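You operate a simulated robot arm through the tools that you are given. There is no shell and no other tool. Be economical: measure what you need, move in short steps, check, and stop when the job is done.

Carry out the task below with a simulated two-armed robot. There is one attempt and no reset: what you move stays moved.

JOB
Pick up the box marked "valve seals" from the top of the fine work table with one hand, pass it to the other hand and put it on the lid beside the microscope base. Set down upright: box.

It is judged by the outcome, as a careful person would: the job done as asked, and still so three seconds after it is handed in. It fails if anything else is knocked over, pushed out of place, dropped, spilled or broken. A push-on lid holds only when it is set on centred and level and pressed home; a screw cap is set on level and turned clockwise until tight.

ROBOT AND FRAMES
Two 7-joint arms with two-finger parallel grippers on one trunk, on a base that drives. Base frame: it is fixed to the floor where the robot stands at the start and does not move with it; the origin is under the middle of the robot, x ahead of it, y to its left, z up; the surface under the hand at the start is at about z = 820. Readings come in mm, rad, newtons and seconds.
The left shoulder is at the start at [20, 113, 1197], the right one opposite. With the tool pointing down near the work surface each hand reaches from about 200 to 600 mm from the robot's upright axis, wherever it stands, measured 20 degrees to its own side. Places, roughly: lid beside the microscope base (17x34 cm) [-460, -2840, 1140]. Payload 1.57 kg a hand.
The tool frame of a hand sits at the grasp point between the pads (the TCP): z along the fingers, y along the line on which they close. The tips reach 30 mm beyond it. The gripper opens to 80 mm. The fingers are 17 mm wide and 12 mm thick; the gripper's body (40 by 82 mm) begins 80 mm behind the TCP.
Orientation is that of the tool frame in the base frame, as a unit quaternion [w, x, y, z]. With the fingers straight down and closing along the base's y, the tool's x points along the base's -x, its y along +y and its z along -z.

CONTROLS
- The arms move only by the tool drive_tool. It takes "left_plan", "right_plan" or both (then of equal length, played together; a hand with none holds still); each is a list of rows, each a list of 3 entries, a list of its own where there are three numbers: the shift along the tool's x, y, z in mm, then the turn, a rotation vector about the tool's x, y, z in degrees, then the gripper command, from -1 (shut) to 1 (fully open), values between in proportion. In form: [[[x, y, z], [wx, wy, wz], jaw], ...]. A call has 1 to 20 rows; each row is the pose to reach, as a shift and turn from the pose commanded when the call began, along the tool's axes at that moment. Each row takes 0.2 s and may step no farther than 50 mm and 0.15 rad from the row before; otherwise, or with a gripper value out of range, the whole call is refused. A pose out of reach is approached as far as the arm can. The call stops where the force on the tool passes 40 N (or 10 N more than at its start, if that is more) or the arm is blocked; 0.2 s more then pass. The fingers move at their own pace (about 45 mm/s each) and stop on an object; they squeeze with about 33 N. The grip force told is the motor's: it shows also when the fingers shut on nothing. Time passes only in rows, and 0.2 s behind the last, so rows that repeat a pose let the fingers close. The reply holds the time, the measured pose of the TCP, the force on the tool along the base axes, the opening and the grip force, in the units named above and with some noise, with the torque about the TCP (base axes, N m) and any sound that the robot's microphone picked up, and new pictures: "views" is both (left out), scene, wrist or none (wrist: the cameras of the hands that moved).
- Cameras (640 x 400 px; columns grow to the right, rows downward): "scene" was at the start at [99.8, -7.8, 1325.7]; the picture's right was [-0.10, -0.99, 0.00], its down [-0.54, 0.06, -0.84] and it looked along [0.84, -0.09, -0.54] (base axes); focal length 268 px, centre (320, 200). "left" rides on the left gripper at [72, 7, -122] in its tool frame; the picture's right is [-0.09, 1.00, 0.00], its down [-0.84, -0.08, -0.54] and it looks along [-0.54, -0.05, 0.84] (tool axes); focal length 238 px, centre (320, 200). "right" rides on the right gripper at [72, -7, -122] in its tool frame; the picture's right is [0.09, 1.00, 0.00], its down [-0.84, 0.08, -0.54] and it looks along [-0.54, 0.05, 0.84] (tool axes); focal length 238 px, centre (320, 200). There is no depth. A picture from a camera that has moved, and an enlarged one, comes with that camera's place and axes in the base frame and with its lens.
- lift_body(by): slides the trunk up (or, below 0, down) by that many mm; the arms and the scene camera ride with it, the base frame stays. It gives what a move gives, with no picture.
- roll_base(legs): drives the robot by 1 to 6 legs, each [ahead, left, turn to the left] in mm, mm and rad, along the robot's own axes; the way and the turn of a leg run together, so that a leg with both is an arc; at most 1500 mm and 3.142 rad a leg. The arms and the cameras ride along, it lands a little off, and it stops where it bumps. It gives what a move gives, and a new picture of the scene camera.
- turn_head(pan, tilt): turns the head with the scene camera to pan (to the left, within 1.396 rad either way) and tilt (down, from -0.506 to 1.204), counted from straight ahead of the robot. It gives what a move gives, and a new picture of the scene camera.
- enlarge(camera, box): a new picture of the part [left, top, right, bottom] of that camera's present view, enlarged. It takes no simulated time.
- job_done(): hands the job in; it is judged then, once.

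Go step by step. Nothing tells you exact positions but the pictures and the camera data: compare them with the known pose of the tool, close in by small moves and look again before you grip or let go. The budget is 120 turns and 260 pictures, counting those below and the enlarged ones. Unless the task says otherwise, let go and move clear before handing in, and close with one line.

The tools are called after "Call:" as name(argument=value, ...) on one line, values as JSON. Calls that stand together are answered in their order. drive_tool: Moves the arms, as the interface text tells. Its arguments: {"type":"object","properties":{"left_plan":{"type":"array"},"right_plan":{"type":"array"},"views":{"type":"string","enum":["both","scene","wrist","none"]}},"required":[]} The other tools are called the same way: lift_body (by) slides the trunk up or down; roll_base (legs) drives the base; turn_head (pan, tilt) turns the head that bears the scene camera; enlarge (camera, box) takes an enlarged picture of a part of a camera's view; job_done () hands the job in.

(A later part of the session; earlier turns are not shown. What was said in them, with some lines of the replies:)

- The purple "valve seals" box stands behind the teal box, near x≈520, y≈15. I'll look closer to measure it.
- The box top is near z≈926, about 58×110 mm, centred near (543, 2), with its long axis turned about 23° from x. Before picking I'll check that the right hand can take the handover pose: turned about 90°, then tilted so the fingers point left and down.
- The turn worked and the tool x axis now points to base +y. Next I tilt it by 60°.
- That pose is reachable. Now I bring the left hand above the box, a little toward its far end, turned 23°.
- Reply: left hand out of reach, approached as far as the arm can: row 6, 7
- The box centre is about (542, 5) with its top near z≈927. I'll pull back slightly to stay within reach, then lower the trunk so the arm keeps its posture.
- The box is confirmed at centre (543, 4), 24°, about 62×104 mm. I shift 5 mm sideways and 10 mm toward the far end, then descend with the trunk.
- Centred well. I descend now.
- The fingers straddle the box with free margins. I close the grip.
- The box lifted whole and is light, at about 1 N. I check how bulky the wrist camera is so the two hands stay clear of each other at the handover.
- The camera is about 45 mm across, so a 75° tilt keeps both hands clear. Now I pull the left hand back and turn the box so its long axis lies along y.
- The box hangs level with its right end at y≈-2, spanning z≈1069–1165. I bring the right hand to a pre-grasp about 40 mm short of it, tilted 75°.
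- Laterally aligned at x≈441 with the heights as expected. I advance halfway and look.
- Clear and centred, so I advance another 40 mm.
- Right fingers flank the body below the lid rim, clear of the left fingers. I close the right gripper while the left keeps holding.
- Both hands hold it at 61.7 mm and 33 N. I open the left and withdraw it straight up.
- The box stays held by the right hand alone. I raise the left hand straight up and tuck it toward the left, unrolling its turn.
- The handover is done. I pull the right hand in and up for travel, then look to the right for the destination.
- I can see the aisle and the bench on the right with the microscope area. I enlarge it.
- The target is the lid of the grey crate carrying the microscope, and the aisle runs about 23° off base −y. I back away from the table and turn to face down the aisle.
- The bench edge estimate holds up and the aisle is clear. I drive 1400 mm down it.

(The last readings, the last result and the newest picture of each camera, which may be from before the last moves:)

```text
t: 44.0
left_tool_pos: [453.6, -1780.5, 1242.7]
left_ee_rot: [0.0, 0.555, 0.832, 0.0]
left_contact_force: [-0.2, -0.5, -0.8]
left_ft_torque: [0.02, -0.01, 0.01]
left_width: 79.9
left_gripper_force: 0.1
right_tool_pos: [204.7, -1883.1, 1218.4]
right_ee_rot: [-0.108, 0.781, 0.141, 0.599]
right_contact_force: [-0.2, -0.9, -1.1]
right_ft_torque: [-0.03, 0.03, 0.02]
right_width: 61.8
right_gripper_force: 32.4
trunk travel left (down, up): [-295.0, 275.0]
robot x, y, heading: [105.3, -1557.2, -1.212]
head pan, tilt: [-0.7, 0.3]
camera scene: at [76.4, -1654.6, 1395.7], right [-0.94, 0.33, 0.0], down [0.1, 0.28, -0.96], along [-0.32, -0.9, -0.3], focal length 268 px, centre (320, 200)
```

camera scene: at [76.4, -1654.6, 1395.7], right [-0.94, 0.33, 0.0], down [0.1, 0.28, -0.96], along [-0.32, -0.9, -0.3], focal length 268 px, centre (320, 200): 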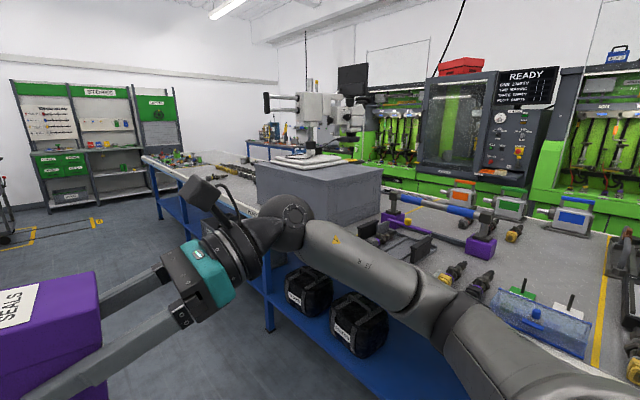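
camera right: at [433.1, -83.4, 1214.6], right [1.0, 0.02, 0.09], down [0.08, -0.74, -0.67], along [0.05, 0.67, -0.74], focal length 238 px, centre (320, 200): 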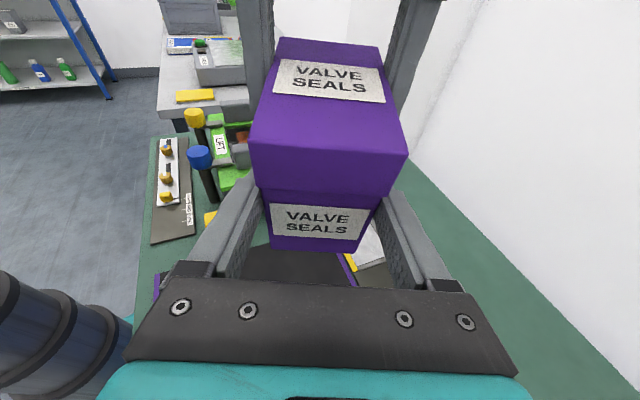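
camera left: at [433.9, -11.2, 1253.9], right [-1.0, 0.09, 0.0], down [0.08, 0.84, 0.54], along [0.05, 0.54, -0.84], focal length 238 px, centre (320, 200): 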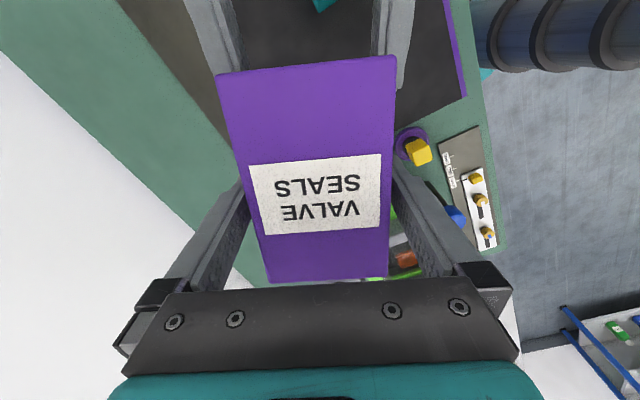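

Call:
enlarge(camera="scene", box=[230, 80, 410, 192])

```text
3.56 times, centred on (320, 136) of scene
camera zoom: at [76.4, -1654.6, 1395.7], right [-0.94, 0.33, 0.0], down [0.1, 0.28, -0.96], along [-0.32, -0.9, -0.3], focal length 955 px, centre (320, 428)
```

zoom: 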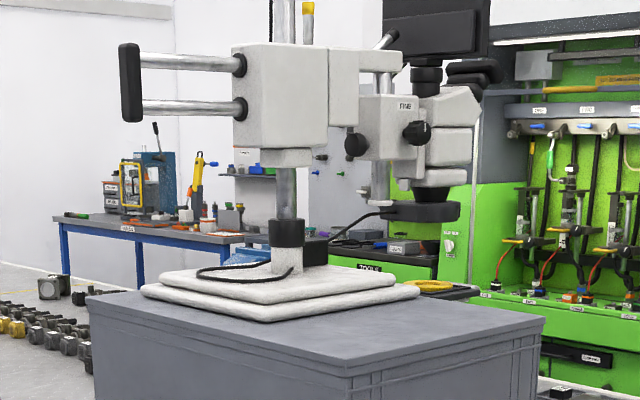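

The lid's free area is the end of the crate nearer to me, at about (-440, -2830), with the microscope base further along. I raise the trunk, tuck the left hand, and drive on.

Call:
lift_body(by=150)

Call:
drive_tool(left_plan=[[[30, 0, 0], [0, 0, 0], 1], [[60, 20, 0], [0, 0, 0], 1], [[90, 40, 0], [0, 0, 0], 1], [[100, 50, 0], [0, 0, 0], 1]], views="none")

Call:
roll_base(legs=[[1030, 0, 0], [0, 0, -0.8]])

```text
t: 45.7
left_tool_pos: [453.7, -1778.7, 1392.6]
left_ee_rot: [0.0, 0.555, 0.832, 0.001]
left_contact_force: [0.4, -0.9, 0.1]
left_ft_torque: [0.0, -0.01, 0.04]
left_width: 80.0
left_gripper_force: 0.1
right_tool_pos: [202.4, -1882.8, 1369.2]
right_ee_rot: [-0.109, 0.78, 0.141, 0.599]
right_contact_force: [0.3, -0.2, -1.8]
right_ft_torque: [0.04, 0.02, -0.02]
right_width: 61.5
right_gripper_force: 33.0
trunk travel left (down, up): [-445.0, 125.0]
robot x, y, heading: [103.1, -1558.4, -1.207]
head pan, tilt: [-0.7, 0.3]
```

```text
t: 46.7
left_tool_pos: [460.6, -1666.5, 1393.7]
left_ee_rot: [0.0, 0.556, 0.831, -0.001]
left_contact_force: [-0.4, -0.1, 1.1]
left_ft_torque: [-0.01, -0.01, 0.01]
left_width: 80.1
left_gripper_force: 0.0
right_tool_pos: [202.4, -1882.7, 1368.4]
right_ee_rot: [-0.108, 0.781, 0.14, 0.599]
right_contact_force: [-0.2, 0.5, -1.4]
right_ft_torque: [0.03, 0.01, -0.01]
right_width: 61.7
right_gripper_force: 32.8
trunk travel left (down, up): [-445.0, 125.0]
robot x, y, heading: [101.9, -1557.6, -1.213]
head pan, tilt: [-0.7, 0.3]
```

```text
t: 54.1
left_tool_pos: [639.2, -2857.1, 1393.8]
left_ee_rot: [0.0, 0.832, 0.554, 0.0]
left_contact_force: [0.5, 0.2, 0.5]
left_ft_torque: [0.0, -0.02, -0.01]
left_width: 80.1
left_gripper_force: 0.1
right_tool_pos: [304.0, -2827.7, 1369.3]
right_ee_rot: [0.13, 0.775, -0.17, 0.595]
right_contact_force: [0.0, -0.4, -1.3]
right_ft_torque: [0.03, 0.05, -0.01]
right_width: 61.7
right_gripper_force: 33.2
trunk travel left (down, up): [-445.0, 125.0]
robot x, y, heading: [465.6, -2530.1, -2.003]
head pan, tilt: [-0.7, 0.3]
camera scene: at [376.2, -2574.5, 1545.7], right [-0.43, 0.9, 0.0], down [0.27, 0.13, -0.96], along [-0.86, -0.41, -0.3], focal length 268 px, centre (320, 200)
```

scene: 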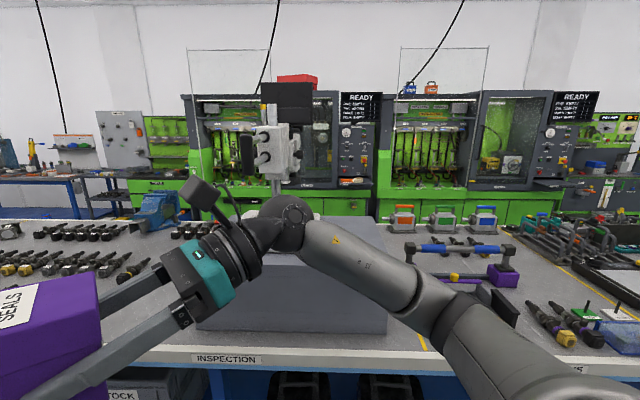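

Good position. I finish the turn to face the bench and look at the crate.

Call:
roll_base(legs=[[0, 0, -0.742]])

Call:
turn_head(pan=-0.1, tilt=0.45)

```text
t: 56.5
left_tool_pos: [364.7, -2886.7, 1395.2]
left_ee_rot: [0.001, 0.978, 0.206, 0.0]
left_contact_force: [-0.2, 0.2, 0.9]
left_ft_torque: [0.01, -0.01, 0.01]
left_width: 80.1
left_gripper_force: 0.1
right_tool_pos: [142.7, -2634.4, 1368.2]
right_ee_rot: [0.341, 0.657, -0.445, 0.504]
right_contact_force: [-0.3, 0.4, -1.5]
right_ft_torque: [0.03, 0.01, 0.0]
right_width: 61.5
right_gripper_force: 32.9
trunk travel left (down, up): [-445.0, 125.0]
robot x, y, heading: [466.4, -2527.5, -2.763]
head pan, tilt: [-0.7, 0.3]
camera scene: at [367.0, -2500.0, 1545.7], right [0.31, 0.95, 0.0], down [0.28, -0.09, -0.96], along [-0.91, 0.3, -0.3], focal length 268 px, centre (320, 200)
```

scene: 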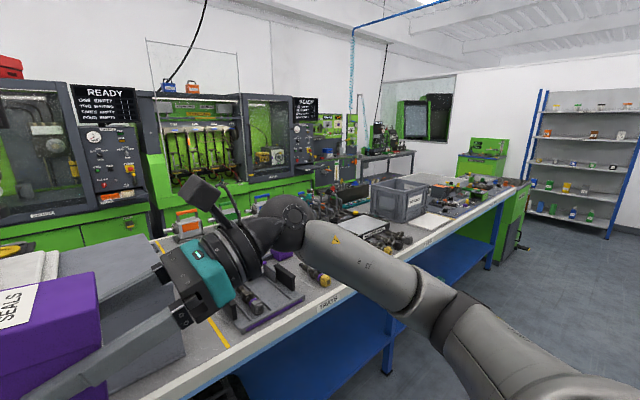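

```text
t: 57.5
left_tool_pos: [363.6, -2887.3, 1394.6]
left_ee_rot: [0.0, 0.978, 0.207, 0.001]
left_contact_force: [-1.0, -1.2, -0.2]
left_ft_torque: [-0.03, -0.06, 0.0]
left_width: 80.0
left_gripper_force: 0.0
right_tool_pos: [142.2, -2633.9, 1367.9]
right_ee_rot: [0.341, 0.657, -0.445, 0.504]
right_contact_force: [0.0, 0.5, -1.1]
right_ft_torque: [0.06, 0.01, -0.03]
right_width: 61.5
right_gripper_force: 32.4
trunk travel left (down, up): [-445.0, 125.0]
robot x, y, heading: [464.0, -2529.4, -2.755]
head pan, tilt: [-0.099, 0.45]
camera scene: at [367.4, -2554.8, 1531.8], right [-0.28, 0.96, 0.0], down [0.42, 0.12, -0.9], along [-0.87, -0.25, -0.44], focal length 268 px, centre (320, 200)
```

scene: 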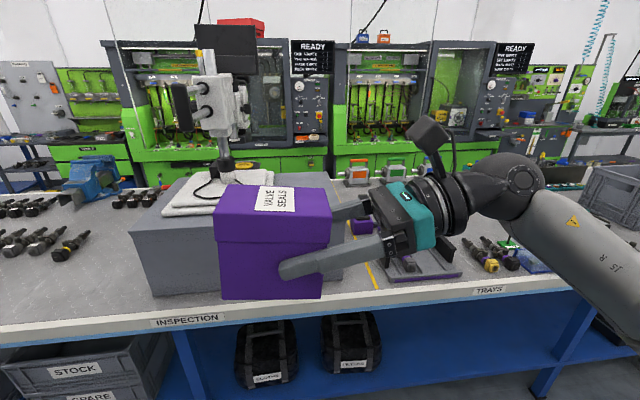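

The corners match my estimate: lid at z≈1140, and the free end lies straight ahead, slightly right. I shift the box 75 mm right in the hand's frame, then roll up to the bench.

Call:
drive_tool(right_plan=[[[-10, 0, -36], [0, 0, 0], -1], [[-19.4, 0, -72.5], [0, 0, 0], -1], [[-19.4, 0, -72.5], [0, 0, 0], -1]], views="none")

Call:
roll_base(legs=[[430, 0, 0]])

Call:
turn_head(pan=-0.1, tilt=0.75)

```text
t: 58.4
left_tool_pos: [363.3, -2887.2, 1394.4]
left_ee_rot: [0.0, 0.978, 0.207, 0.0]
left_contact_force: [0.3, -1.0, 0.3]
left_ft_torque: [-0.01, 0.0, -0.01]
left_width: 79.9
left_gripper_force: 0.1
right_tool_pos: [111.7, -2565.7, 1369.2]
right_ee_rot: [0.342, 0.656, -0.445, 0.504]
right_contact_force: [0.0, -0.5, -1.2]
right_ft_torque: [0.04, 0.0, -0.04]
right_width: 61.8
right_gripper_force: 32.9
trunk travel left (down, up): [-445.0, 125.0]
robot x, y, heading: [461.8, -2526.2, -2.76]
head pan, tilt: [-0.099, 0.45]
```

```text
t: 61.1
left_tool_pos: [-58.8, -3050.5, 1393.2]
left_ee_rot: [0.0, 0.979, 0.202, 0.0]
left_contact_force: [0.3, 0.2, -0.2]
left_ft_torque: [0.02, -0.02, 0.01]
left_width: 80.0
left_gripper_force: 0.0
right_tool_pos: [-305.4, -2727.3, 1370.6]
right_ee_rot: [0.343, 0.655, -0.448, 0.503]
right_contact_force: [0.0, -0.2, -1.0]
right_ft_torque: [0.04, -0.01, 0.03]
right_width: 61.6
right_gripper_force: 32.9
trunk travel left (down, up): [-445.0, 125.0]
robot x, y, heading: [42.9, -2694.6, -2.771]
head pan, tilt: [-0.099, 0.45]
camera scene: at [-51.0, -2719.2, 1531.7], right [-0.27, 0.96, 0.0], down [0.42, 0.12, -0.9], along [-0.87, -0.24, -0.44], focal length 268 px, centre (320, 200)
```

scene: 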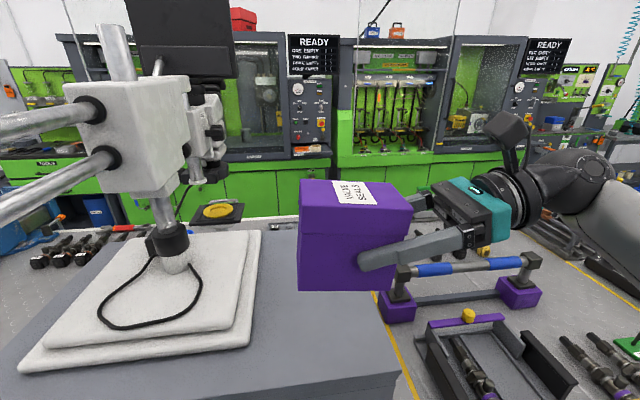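

```text
t: 61.9
left_tool_pos: [-57.2, -3051.9, 1394.7]
left_ee_rot: [-0.001, 0.979, 0.202, 0.0]
left_contact_force: [-0.8, 0.0, 0.4]
left_ft_torque: [-0.01, -0.02, 0.03]
left_width: 80.2
left_gripper_force: 0.0
right_tool_pos: [-303.8, -2727.3, 1370.7]
right_ee_rot: [0.344, 0.654, -0.448, 0.503]
right_contact_force: [-0.1, 0.3, -1.3]
right_ft_torque: [0.04, 0.03, -0.01]
right_width: 61.7
right_gripper_force: 32.7
trunk travel left (down, up): [-445.0, 125.0]
robot x, y, heading: [46.6, -2693.1, -2.767]
head pan, tilt: [-0.099, 0.75]
camera scene: at [-41.6, -2716.5, 1505.4], right [-0.27, 0.96, 0.0], down [0.66, 0.18, -0.73], along [-0.7, -0.2, -0.68], focal length 268 px, centre (320, 200)
```

scene: 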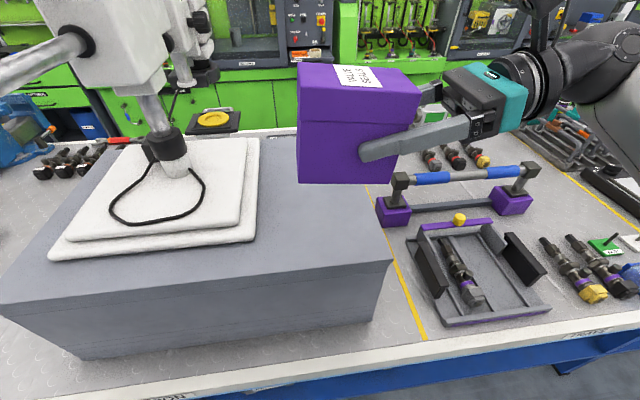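

The view is excellent: the free strip right of the microscope base is about 220 mm wide, with its centre near (-455, -2840). I extend the right hand 178 mm forward and 14 mm left while still high.

Call:
drive_tool(right_plan=[[[0, 45, 0], [0, 0, 0], -1], [[1, 90, 4], [0, 0, 0], -1], [[2, 135, 8], [0, 0, 0], -1], [[3.6, 178, 13.5], [0, 0, 0], -1], [[3.6, 178, 13.5], [0, 0, 0], -1]], views="both")

Call:
enlarge(camera="left", box=[0, 0, 640, 400])

```text
t: 63.1
left_tool_pos: [-57.3, -3049.4, 1394.2]
left_ee_rot: [0.0, 0.979, 0.202, 0.0]
left_contact_force: [0.3, 0.0, 0.7]
left_ft_torque: [-0.02, 0.01, 0.02]
left_width: 80.2
left_gripper_force: 0.0
right_tool_pos: [-468.8, -2804.2, 1371.2]
right_ee_rot: [0.344, 0.655, -0.447, 0.503]
right_contact_force: [1.1, 0.9, -1.2]
right_ft_torque: [0.05, 0.03, -0.03]
right_width: 61.6
right_gripper_force: 33.0
trunk travel left (down, up): [-445.0, 125.0]
robot x, y, heading: [42.9, -2695.1, -2.766]
head pan, tilt: [-0.099, 0.75]
camera scene: at [-41.3, -2715.5, 1505.4], right [-0.27, 0.96, 0.0], down [0.66, 0.18, -0.73], along [-0.7, -0.2, -0.68], focal length 268 px, centre (320, 200)
camera right: at [-499.7, -2709.3, 1471.7], right [-0.92, -0.38, 0.09], down [-0.34, 0.66, -0.67], along [0.2, -0.64, -0.74], focal length 238 px, centre (320, 200)
```

scene: 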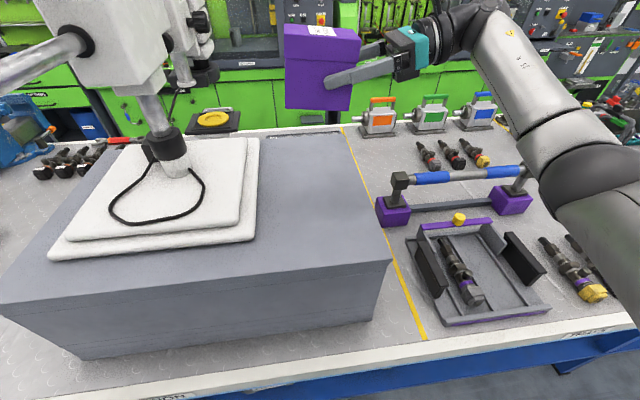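
right: 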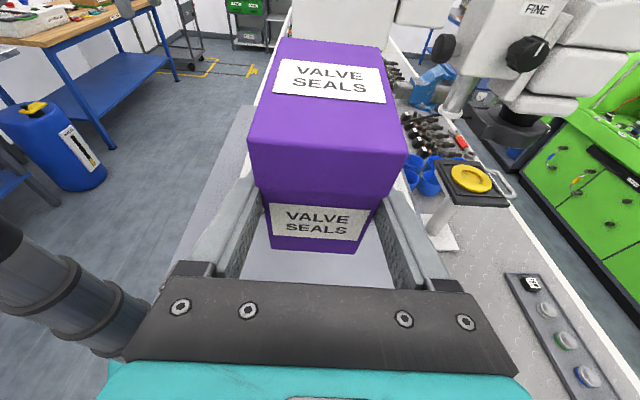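

```text
1.00 times, centred on (320, 200) of left (not enlarged: the box is as wide or as high as the picture)
camera zoom: at [12.3, -3028.4, 1515.7], right [0.31, -0.95, 0.0], down [-0.8, -0.26, 0.54], along [-0.52, -0.17, -0.84], focal length 238 px, centre (320, 200)
```

zoom: 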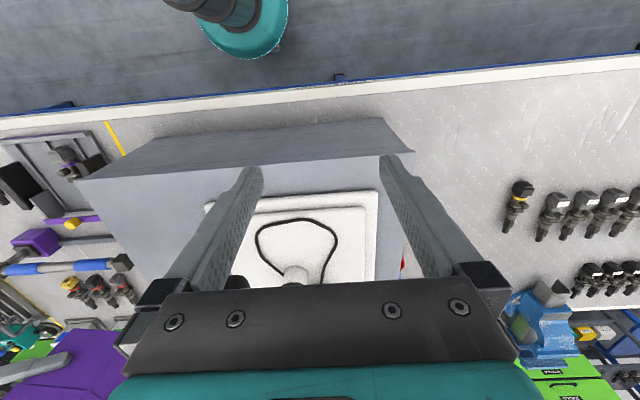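

The microscope's handle, at about robot-frame (285, 228), is close to the parked left hand. Before lowering the trunk I move the left hand back and outward.

Call:
drive_tool(left_plan=[[[20, 10, 0], [0, 0, 0], 1], [[40, 30, 0], [0, 0, 0], 1], [[50, 60, 0], [0, 0, 0], 1], [[55, 95, 0], [0, 0, 0], 1], [[55, 120, 0], [0, 0, 0], 1], [[55, 120, 0], [0, 0, 0], 1]], views="wrist")

Call:
turn_head(pan=0.7, tilt=0.4)

```text
t: 64.5
left_tool_pos: [-75.4, -3137.4, 1369.0]
left_ee_rot: [0.0, 0.979, 0.202, 0.0]
left_contact_force: [-0.4, 0.2, 0.1]
left_ft_torque: [0.03, -0.05, 0.06]
left_width: 80.1
left_gripper_force: 0.0
left hand out of reach, approached as far as the arm can: row 1, 2, 3, 4, 5, 6
right_tool_pos: [-470.2, -2804.5, 1369.9]
right_ee_rot: [0.344, 0.655, -0.448, 0.503]
right_contact_force: [0.1, -0.5, -0.7]
right_ft_torque: [0.03, 0.02, 0.0]
right_width: 61.5
right_gripper_force: 33.1
trunk travel left (down, up): [-445.0, 125.0]
robot x, y, heading: [46.3, -2690.0, -2.765]
head pan, tilt: [-0.099, 0.75]
camera left: at [-6.5, -3117.1, 1490.6], right [0.31, -0.95, 0.0], down [-0.8, -0.26, 0.54], along [-0.52, -0.17, -0.84], focal length 238 px, centre (320, 200)
```

left: 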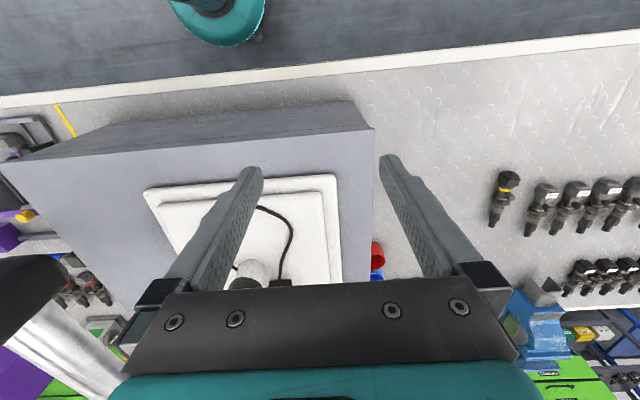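

```text
t: 65.6
left_tool_pos: [-76.4, -3138.0, 1368.9]
left_ee_rot: [0.001, 0.979, 0.202, 0.0]
left_contact_force: [0.3, -0.4, 0.3]
left_ft_torque: [0.01, 0.0, 0.0]
left_width: 79.9
left_gripper_force: 0.1
right_tool_pos: [-470.0, -2803.4, 1370.0]
right_ee_rot: [0.343, 0.655, -0.448, 0.503]
right_contact_force: [0.2, 0.4, -2.0]
right_ft_torque: [0.04, 0.0, 0.01]
right_width: 61.7
right_gripper_force: 32.9
trunk travel left (down, up): [-445.0, 125.0]
robot x, y, heading: [42.7, -2689.1, -2.766]
head pan, tilt: [0.7, 0.4]
camera scene: at [-6.4, -2775.5, 1536.4], right [-0.88, 0.48, 0.0], down [0.19, 0.34, -0.92], along [-0.44, -0.81, -0.39], focal length 268 px, centre (320, 200)
```

scene: 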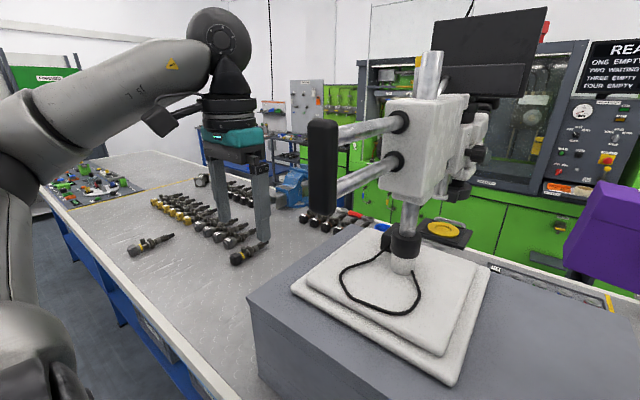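

The left hand is clear of the handle. I turn the head back and lower the trunk 120 mm.

Call:
lift_body(by=-120)

Call:
turn_head(pan=-0.1, tilt=0.6)

Call:
enlarge(camera="right", box=[0, 0, 640, 400])

```text
t: 67.1
left_tool_pos: [-75.9, -3137.1, 1250.0]
left_ee_rot: [0.0, 0.979, 0.202, 0.001]
left_contact_force: [0.2, -0.2, 0.1]
left_ft_torque: [-0.01, -0.03, 0.0]
left_width: 80.2
left_gripper_force: 0.1
right_tool_pos: [-470.0, -2803.4, 1249.2]
right_ee_rot: [0.344, 0.655, -0.449, 0.502]
right_contact_force: [0.6, -0.1, -2.1]
right_ft_torque: [0.08, 0.02, 0.0]
right_width: 61.4
right_gripper_force: 33.0
trunk travel left (down, up): [-325.0, 245.0]
robot x, y, heading: [48.5, -2691.3, -2.771]
head pan, tilt: [0.7, 0.4]
```

```text
t: 68.2
left_tool_pos: [-76.5, -3138.3, 1249.5]
left_ee_rot: [0.0, 0.979, 0.202, 0.0]
left_contact_force: [-0.4, -0.4, 0.0]
left_ft_torque: [0.01, -0.01, 0.02]
left_width: 80.0
left_gripper_force: 0.0
right_tool_pos: [-471.6, -2804.9, 1250.7]
right_ee_rot: [0.343, 0.655, -0.448, 0.503]
right_contact_force: [-0.9, -0.4, -1.7]
right_ft_torque: [0.05, 0.03, 0.01]
right_width: 61.4
right_gripper_force: 33.2
trunk travel left (down, up): [-325.0, 245.0]
robot x, y, heading: [49.1, -2693.1, -2.77]
head pan, tilt: [-0.099, 0.6]
camera scene: at [-47.0, -2718.1, 1398.2], right [-0.27, 0.96, 0.0], down [0.54, 0.15, -0.83], along [-0.79, -0.22, -0.56], focal length 268 px, centre (320, 200)
```

scene: 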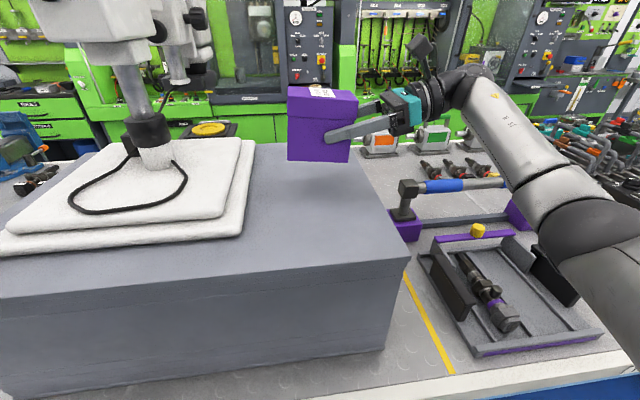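

```text
1.00 times, centred on (320, 200) of right (not enlarged: the box is as wide or as high as the picture)
camera zoom: at [-500.2, -2710.0, 1351.3], right [-0.92, -0.38, 0.09], down [-0.34, 0.66, -0.67], along [0.2, -0.64, -0.74], focal length 238 px, centre (320, 200)
```

zoom: 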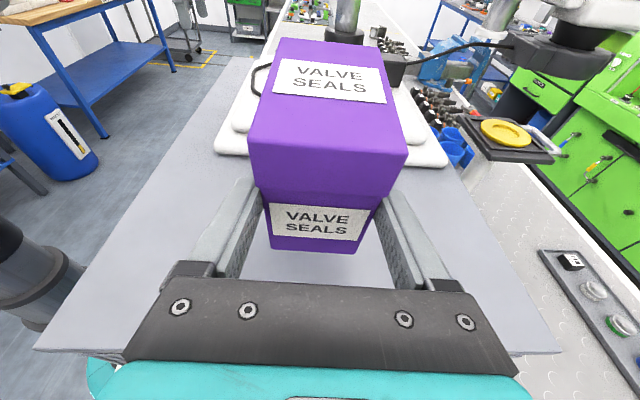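

Well positioned: about 70 mm from the microscope base and centred in depth. I lower the last stretch with the arm in small steps.

Call:
drive_tool(right_plan=[[[-14.5, 0, 3.9], [0, 0, 0], -1], [[-29, 0, 7.8], [0, 0, 0], -1], [[-43.5, 0, 11.6], [0, 0, 0], -1], [[-48.3, 0, 12.9], [0, 0, 0], -1], [[-48.3, 0, 12.9], [0, 0, 0], -1]], views="scene")

Call:
enlarge(camera="scene", box=[250, 80, 410, 180])

```text
t: 69.4
left_tool_pos: [-76.5, -3137.6, 1249.4]
left_ee_rot: [0.0, 0.979, 0.202, 0.0]
left_contact_force: [0.0, -0.6, 0.6]
left_ft_torque: [0.02, 0.0, 0.0]
left_width: 80.0
left_gripper_force: 0.0
right_tool_pos: [-469.5, -2802.3, 1198.4]
right_ee_rot: [0.343, 0.655, -0.448, 0.503]
right_contact_force: [0.0, -0.4, 0.0]
right_ft_torque: [0.02, -0.02, 0.01]
right_width: 61.7
right_gripper_force: 32.4
trunk travel left (down, up): [-325.0, 245.0]
robot x, y, heading: [46.4, -2692.5, -2.771]
head pan, tilt: [-0.099, 0.6]
camera scene: at [-47.1, -2718.0, 1398.2], right [-0.27, 0.96, 0.0], down [0.54, 0.15, -0.83], along [-0.79, -0.22, -0.56], focal length 268 px, centre (320, 200)
```

scene: 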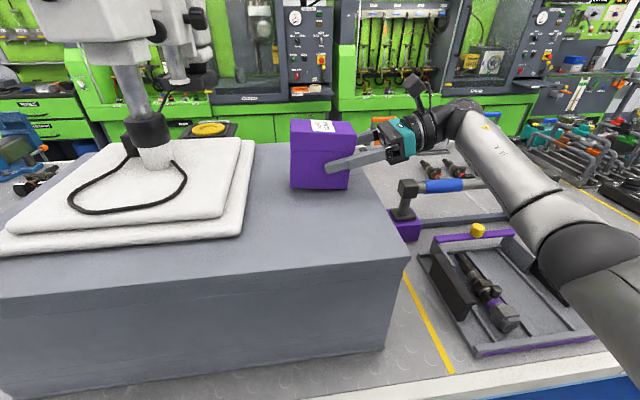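

```text
4.00 times, centred on (330, 130) of scene
camera zoom: at [-47.1, -2718.0, 1398.2], right [-0.27, 0.96, 0.0], down [0.54, 0.15, -0.83], along [-0.79, -0.22, -0.56], focal length 1074 px, centre (280, 480)
```

zoom: 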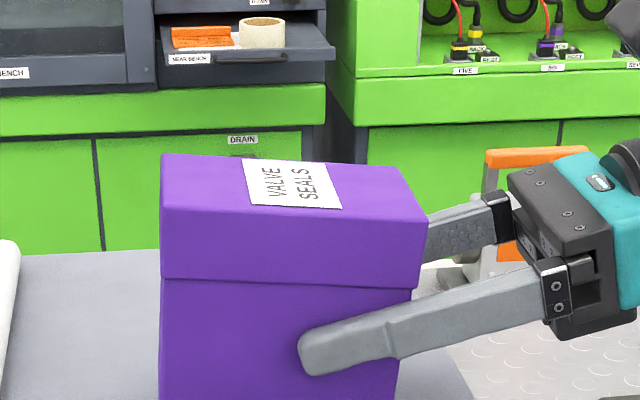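

Nearly down. I continue in 3 mm steps, watching the force.

Call:
drive_tool(right_plan=[[[-2.9, 0, 0.8], [0, 0, 0], -1], [[-2.9, 0, 0.8], [0, 0, 0], -1]], views="none")

Call:
enlarge(camera="scene", box=[270, 110, 390, 210])

```text
t: 70.0
left_tool_pos: [-75.9, -3138.3, 1248.7]
left_ee_rot: [0.0, 0.979, 0.202, 0.0]
left_contact_force: [-0.4, -0.3, -0.2]
left_ft_torque: [0.01, 0.03, -0.03]
left_width: 79.9
left_gripper_force: 0.2
right_tool_pos: [-469.4, -2803.5, 1197.3]
right_ee_rot: [0.344, 0.654, -0.448, 0.503]
right_contact_force: [0.2, 0.3, -1.4]
right_ft_torque: [0.05, 0.02, 0.03]
right_width: 61.5
right_gripper_force: 33.2
trunk travel left (down, up): [-325.0, 245.0]
robot x, y, heading: [46.6, -2694.2, -2.767]
head pan, tilt: [-0.099, 0.6]
```

```text
4.00 times, centred on (330, 160) of scene
camera zoom: at [-47.0, -2718.0, 1398.2], right [-0.27, 0.96, 0.0], down [0.54, 0.15, -0.83], along [-0.79, -0.22, -0.56], focal length 1074 px, centre (280, 360)
```

zoom: 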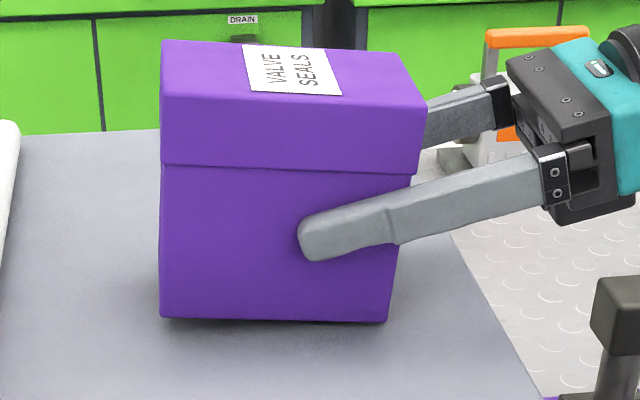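

Call:
drive_tool(right_plan=[[[-1.9, 0, 0.5], [0, 0, 0], -1], [[-3.9, 0, 1], [0, 0, 0], -1], [[-3.9, 0, 1], [0, 0, 0], -1]], views="none")

Call:
drive_tool(right_plan=[[[-1.9, 0, 0.5], [0, 0, 0], -1], [[-1.9, 0, 0.5], [0, 0, 0], -1]], views="none")

Call:
enlarge(camera="scene", box=[270, 110, 390, 210])

```text
t: 70.8
left_tool_pos: [-74.3, -3137.3, 1249.7]
left_ee_rot: [0.0, 0.979, 0.202, -0.001]
left_contact_force: [0.3, 0.0, 0.1]
left_ft_torque: [-0.03, 0.0, 0.02]
left_width: 80.1
left_gripper_force: 0.0
right_tool_pos: [-469.7, -2803.1, 1196.3]
right_ee_rot: [0.346, 0.653, -0.448, 0.503]
right_contact_force: [-0.6, 1.5, 8.0]
right_ft_torque: [0.29, -0.14, 0.05]
right_width: 61.5
right_gripper_force: 33.3
trunk travel left (down, up): [-325.0, 245.0]
robot x, y, heading: [44.8, -2692.2, -2.769]
head pan, tilt: [-0.099, 0.6]
```

```text
t: 71.4
left_tool_pos: [-74.5, -3138.3, 1249.6]
left_ee_rot: [0.0, 0.979, 0.202, 0.0]
left_contact_force: [0.1, -1.0, 0.7]
left_ft_torque: [0.02, 0.0, -0.01]
left_width: 80.3
left_gripper_force: 0.1
right_tool_pos: [-468.9, -2802.9, 1195.6]
right_ee_rot: [0.347, 0.654, -0.446, 0.503]
right_contact_force: [-3.4, 3.7, 22.5]
right_ft_torque: [0.64, -0.24, 0.11]
right_width: 61.6
right_gripper_force: 33.0
trunk travel left (down, up): [-325.0, 245.0]
robot x, y, heading: [43.3, -2692.2, -2.771]
head pan, tilt: [-0.099, 0.6]
```

```text
4.00 times, centred on (330, 160) of scene
camera zoom: at [-45.9, -2717.1, 1398.5], right [-0.27, 0.96, 0.0], down [0.54, 0.15, -0.83], along [-0.8, -0.22, -0.56], focal length 1074 px, centre (280, 360)
```

zoom: 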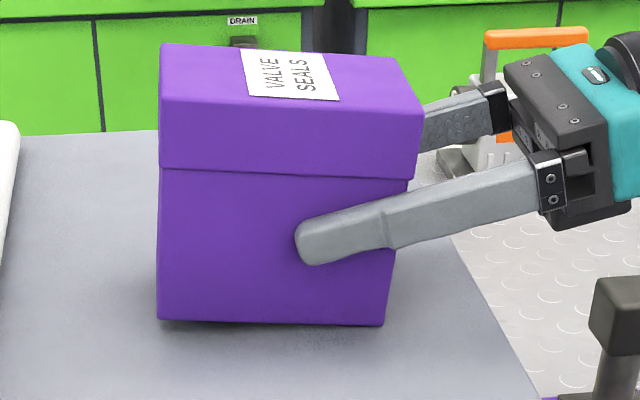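

Contact at 22 N, with the box's right edge touching first. I ease up 2 mm and level it by about 1°.

Call:
drive_tool(right_plan=[[[1.9, 0, -0.5], [0, -0.5, 0], -1], [[1.9, 0, -0.5], [0, -1, 0], -1], [[1.9, 0, -0.5], [0, -1, 0], -1]], views="none")

Call:
enlarge(camera="scene", box=[280, 150, 370, 206])

```text
t: 72.2
left_tool_pos: [-74.4, -3138.3, 1250.6]
left_ee_rot: [0.0, 0.979, 0.202, 0.0]
left_contact_force: [-0.6, -0.1, 0.8]
left_ft_torque: [0.0, -0.01, 0.0]
left_width: 79.9
left_gripper_force: 0.0
right_tool_pos: [-468.7, -2805.2, 1194.4]
right_ee_rot: [0.34, 0.66, -0.449, 0.498]
right_contact_force: [-4.5, -2.5, 16.6]
right_ft_torque: [0.1, 0.26, 0.1]
right_width: 61.5
right_gripper_force: 33.2
trunk travel left (down, up): [-325.0, 245.0]
robot x, y, heading: [46.4, -2693.9, -2.77]
head pan, tilt: [-0.099, 0.6]
```

```text
7.11 times, centred on (325, 178) of scene
camera zoom: at [-46.3, -2718.3, 1398.3], right [-0.27, 0.96, 0.0], down [0.54, 0.15, -0.83], along [-0.8, -0.22, -0.56], focal length 1910 px, centre (284, 356)
```

zoom: 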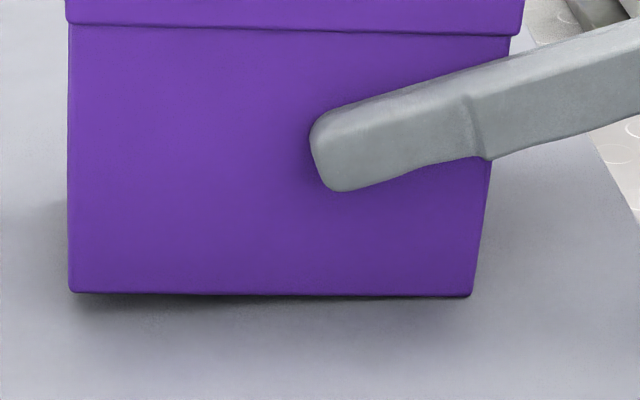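

Essentially level and lightly pressed. I unload 1 mm and open the gripper gradually.

Call:
drive_tool(right_plan=[[[1, 0, -0.3], [0, 0, 0], -1], [[1, 0, -0.3], [0, 0, 0], 0.55], [[1, 0, -0.3], [0, 0, 0], 0.65], [[1, 0, -0.3], [0, 0, 0], 0.8], [[1, 0, -0.3], [0, 0, 0], 1], [[1, 0, -0.3], [0, 0, 0], 1]], views="both")

Call:
enlarge(camera="scene", box=[270, 110, 390, 210])

```text
t: 73.6
left_tool_pos: [-76.8, -3137.5, 1249.7]
left_ee_rot: [-0.001, 0.979, 0.202, 0.0]
left_contact_force: [-0.3, 0.2, -0.2]
left_ft_torque: [0.06, 0.0, -0.03]
left_width: 79.6
left_gripper_force: 0.1
right_tool_pos: [-468.9, -2803.9, 1195.4]
right_ee_rot: [0.34, 0.658, -0.451, 0.497]
right_contact_force: [0.0, 0.2, -0.1]
right_ft_torque: [0.0, 0.01, 0.05]
right_width: 80.2
right_gripper_force: 0.1
trunk travel left (down, up): [-325.0, 245.0]
robot x, y, heading: [47.7, -2694.5, -2.769]
head pan, tilt: [-0.099, 0.6]
camera scene: at [-46.9, -2718.0, 1398.2], right [-0.27, 0.96, 0.0], down [0.54, 0.15, -0.83], along [-0.79, -0.22, -0.56], focal length 268 px, centre (320, 200)
camera right: at [-499.1, -2710.9, 1297.4], right [-0.92, -0.39, 0.09], down [-0.34, 0.67, -0.65], along [0.19, -0.63, -0.75], focal length 238 px, centre (320, 200)
```

scene: 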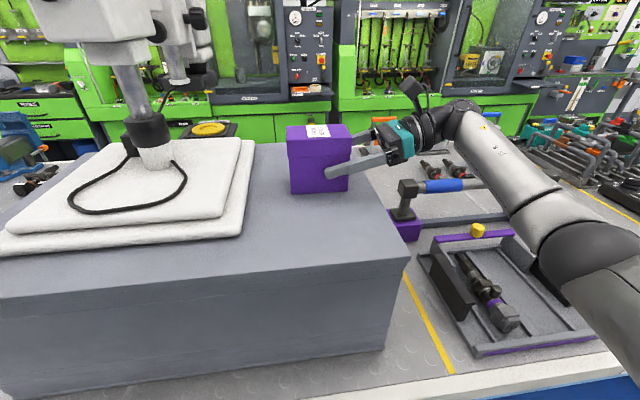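
right: 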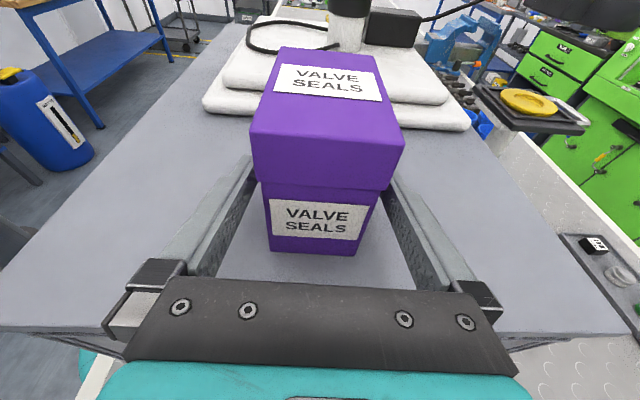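

```text
4.00 times, centred on (330, 160) of scene
camera zoom: at [-46.9, -2718.0, 1398.2], right [-0.27, 0.96, 0.0], down [0.54, 0.15, -0.83], along [-0.79, -0.22, -0.56], focal length 1074 px, centre (280, 360)
```

zoom: 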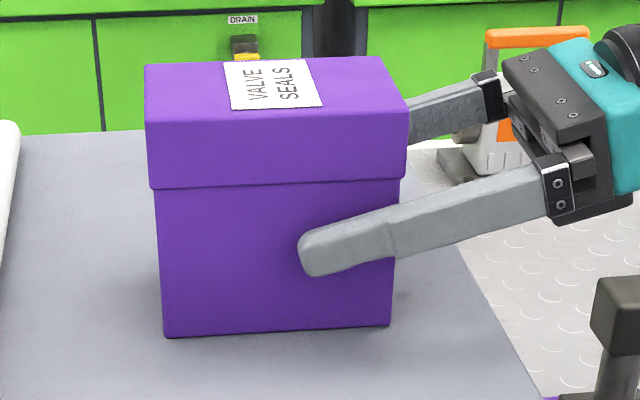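

The box stands upright on the lid, released. I withdraw the right hand straight back along its fingers.

Call:
drive_tool(right_plan=[[[0, 0, -15], [0, 0, 0], 1], [[0, 0, -30], [0, 0, 0], 1], [[0, 0, -50], [0, 0, 0], 1], [[0, 0, -75], [0, 0, 0], 1], [[0, 0, -100], [0, 0, 0], 1], [[20, 0, -125], [0, 0, 0], 1], [[20, 0, -125], [0, 0, 0], 1]], views="both")

Call:
enlarge(camera="scene", box=[240, 90, 440, 215])

```text
t: 75.2
left_tool_pos: [-75.7, -3137.1, 1249.6]
left_ee_rot: [0.0, 0.979, 0.202, -0.001]
left_contact_force: [-0.1, 0.3, 0.5]
left_ft_torque: [0.04, -0.01, 0.02]
left_width: 79.9
left_gripper_force: 0.0
right_tool_pos: [-513.4, -2696.6, 1248.1]
right_ee_rot: [0.339, 0.66, -0.451, 0.496]
right_contact_force: [-0.1, 0.5, -0.3]
right_ft_torque: [-0.01, 0.0, 0.01]
right_width: 80.0
right_gripper_force: 0.0
trunk travel left (down, up): [-325.0, 245.0]
robot x, y, heading: [45.9, -2690.8, -2.771]
head pan, tilt: [-0.099, 0.6]
camera scene: at [-47.1, -2717.9, 1398.2], right [-0.27, 0.96, 0.0], down [0.54, 0.15, -0.82], along [-0.79, -0.22, -0.57], focal length 268 px, centre (320, 200)
camera right: at [-542.8, -2603.6, 1350.2], right [-0.92, -0.39, 0.09], down [-0.34, 0.67, -0.65], along [0.19, -0.63, -0.75], focal length 238 px, centre (320, 200)
```

scene: 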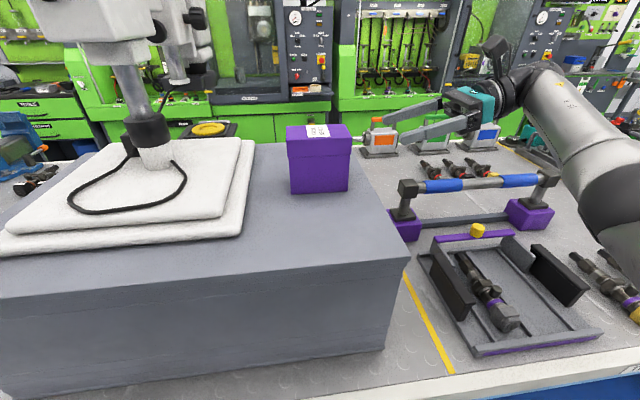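
right: 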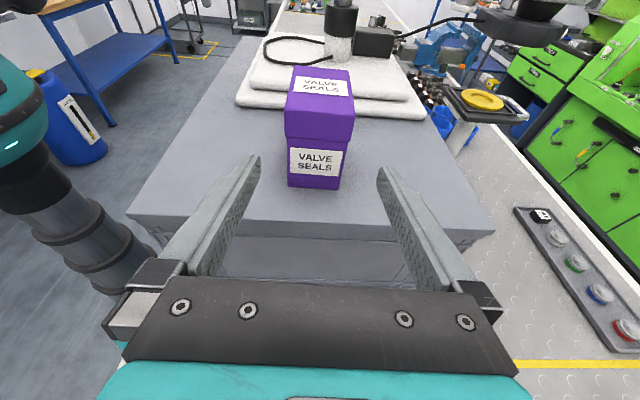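

```text
3.20 times, centred on (340, 152) of scene
camera zoom: at [-47.1, -2717.9, 1398.2], right [-0.27, 0.96, 0.0], down [0.54, 0.15, -0.82], along [-0.79, -0.22, -0.57], focal length 859 px, centre (256, 352)
```

zoom: 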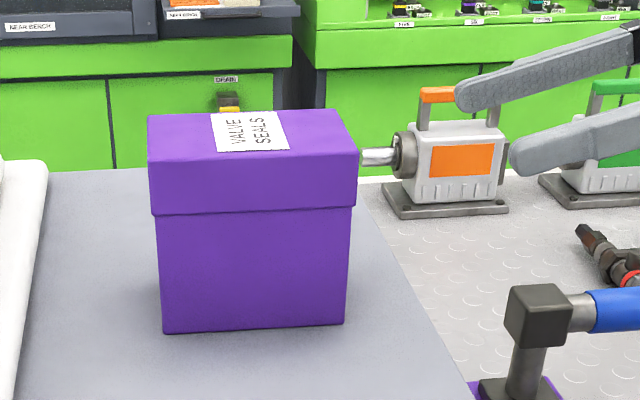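

The box stands upright and flat on the crate lid beside the microscope base, with both hands clear and nothing else disturbed, so I hand in.

Call:
job_done()

```text
The job is handed in.
```

The "valve seals" box was picked up with the left hand, passed to the right in mid-air, and set upright on the lid beside the microscope base; nothing else was moved.
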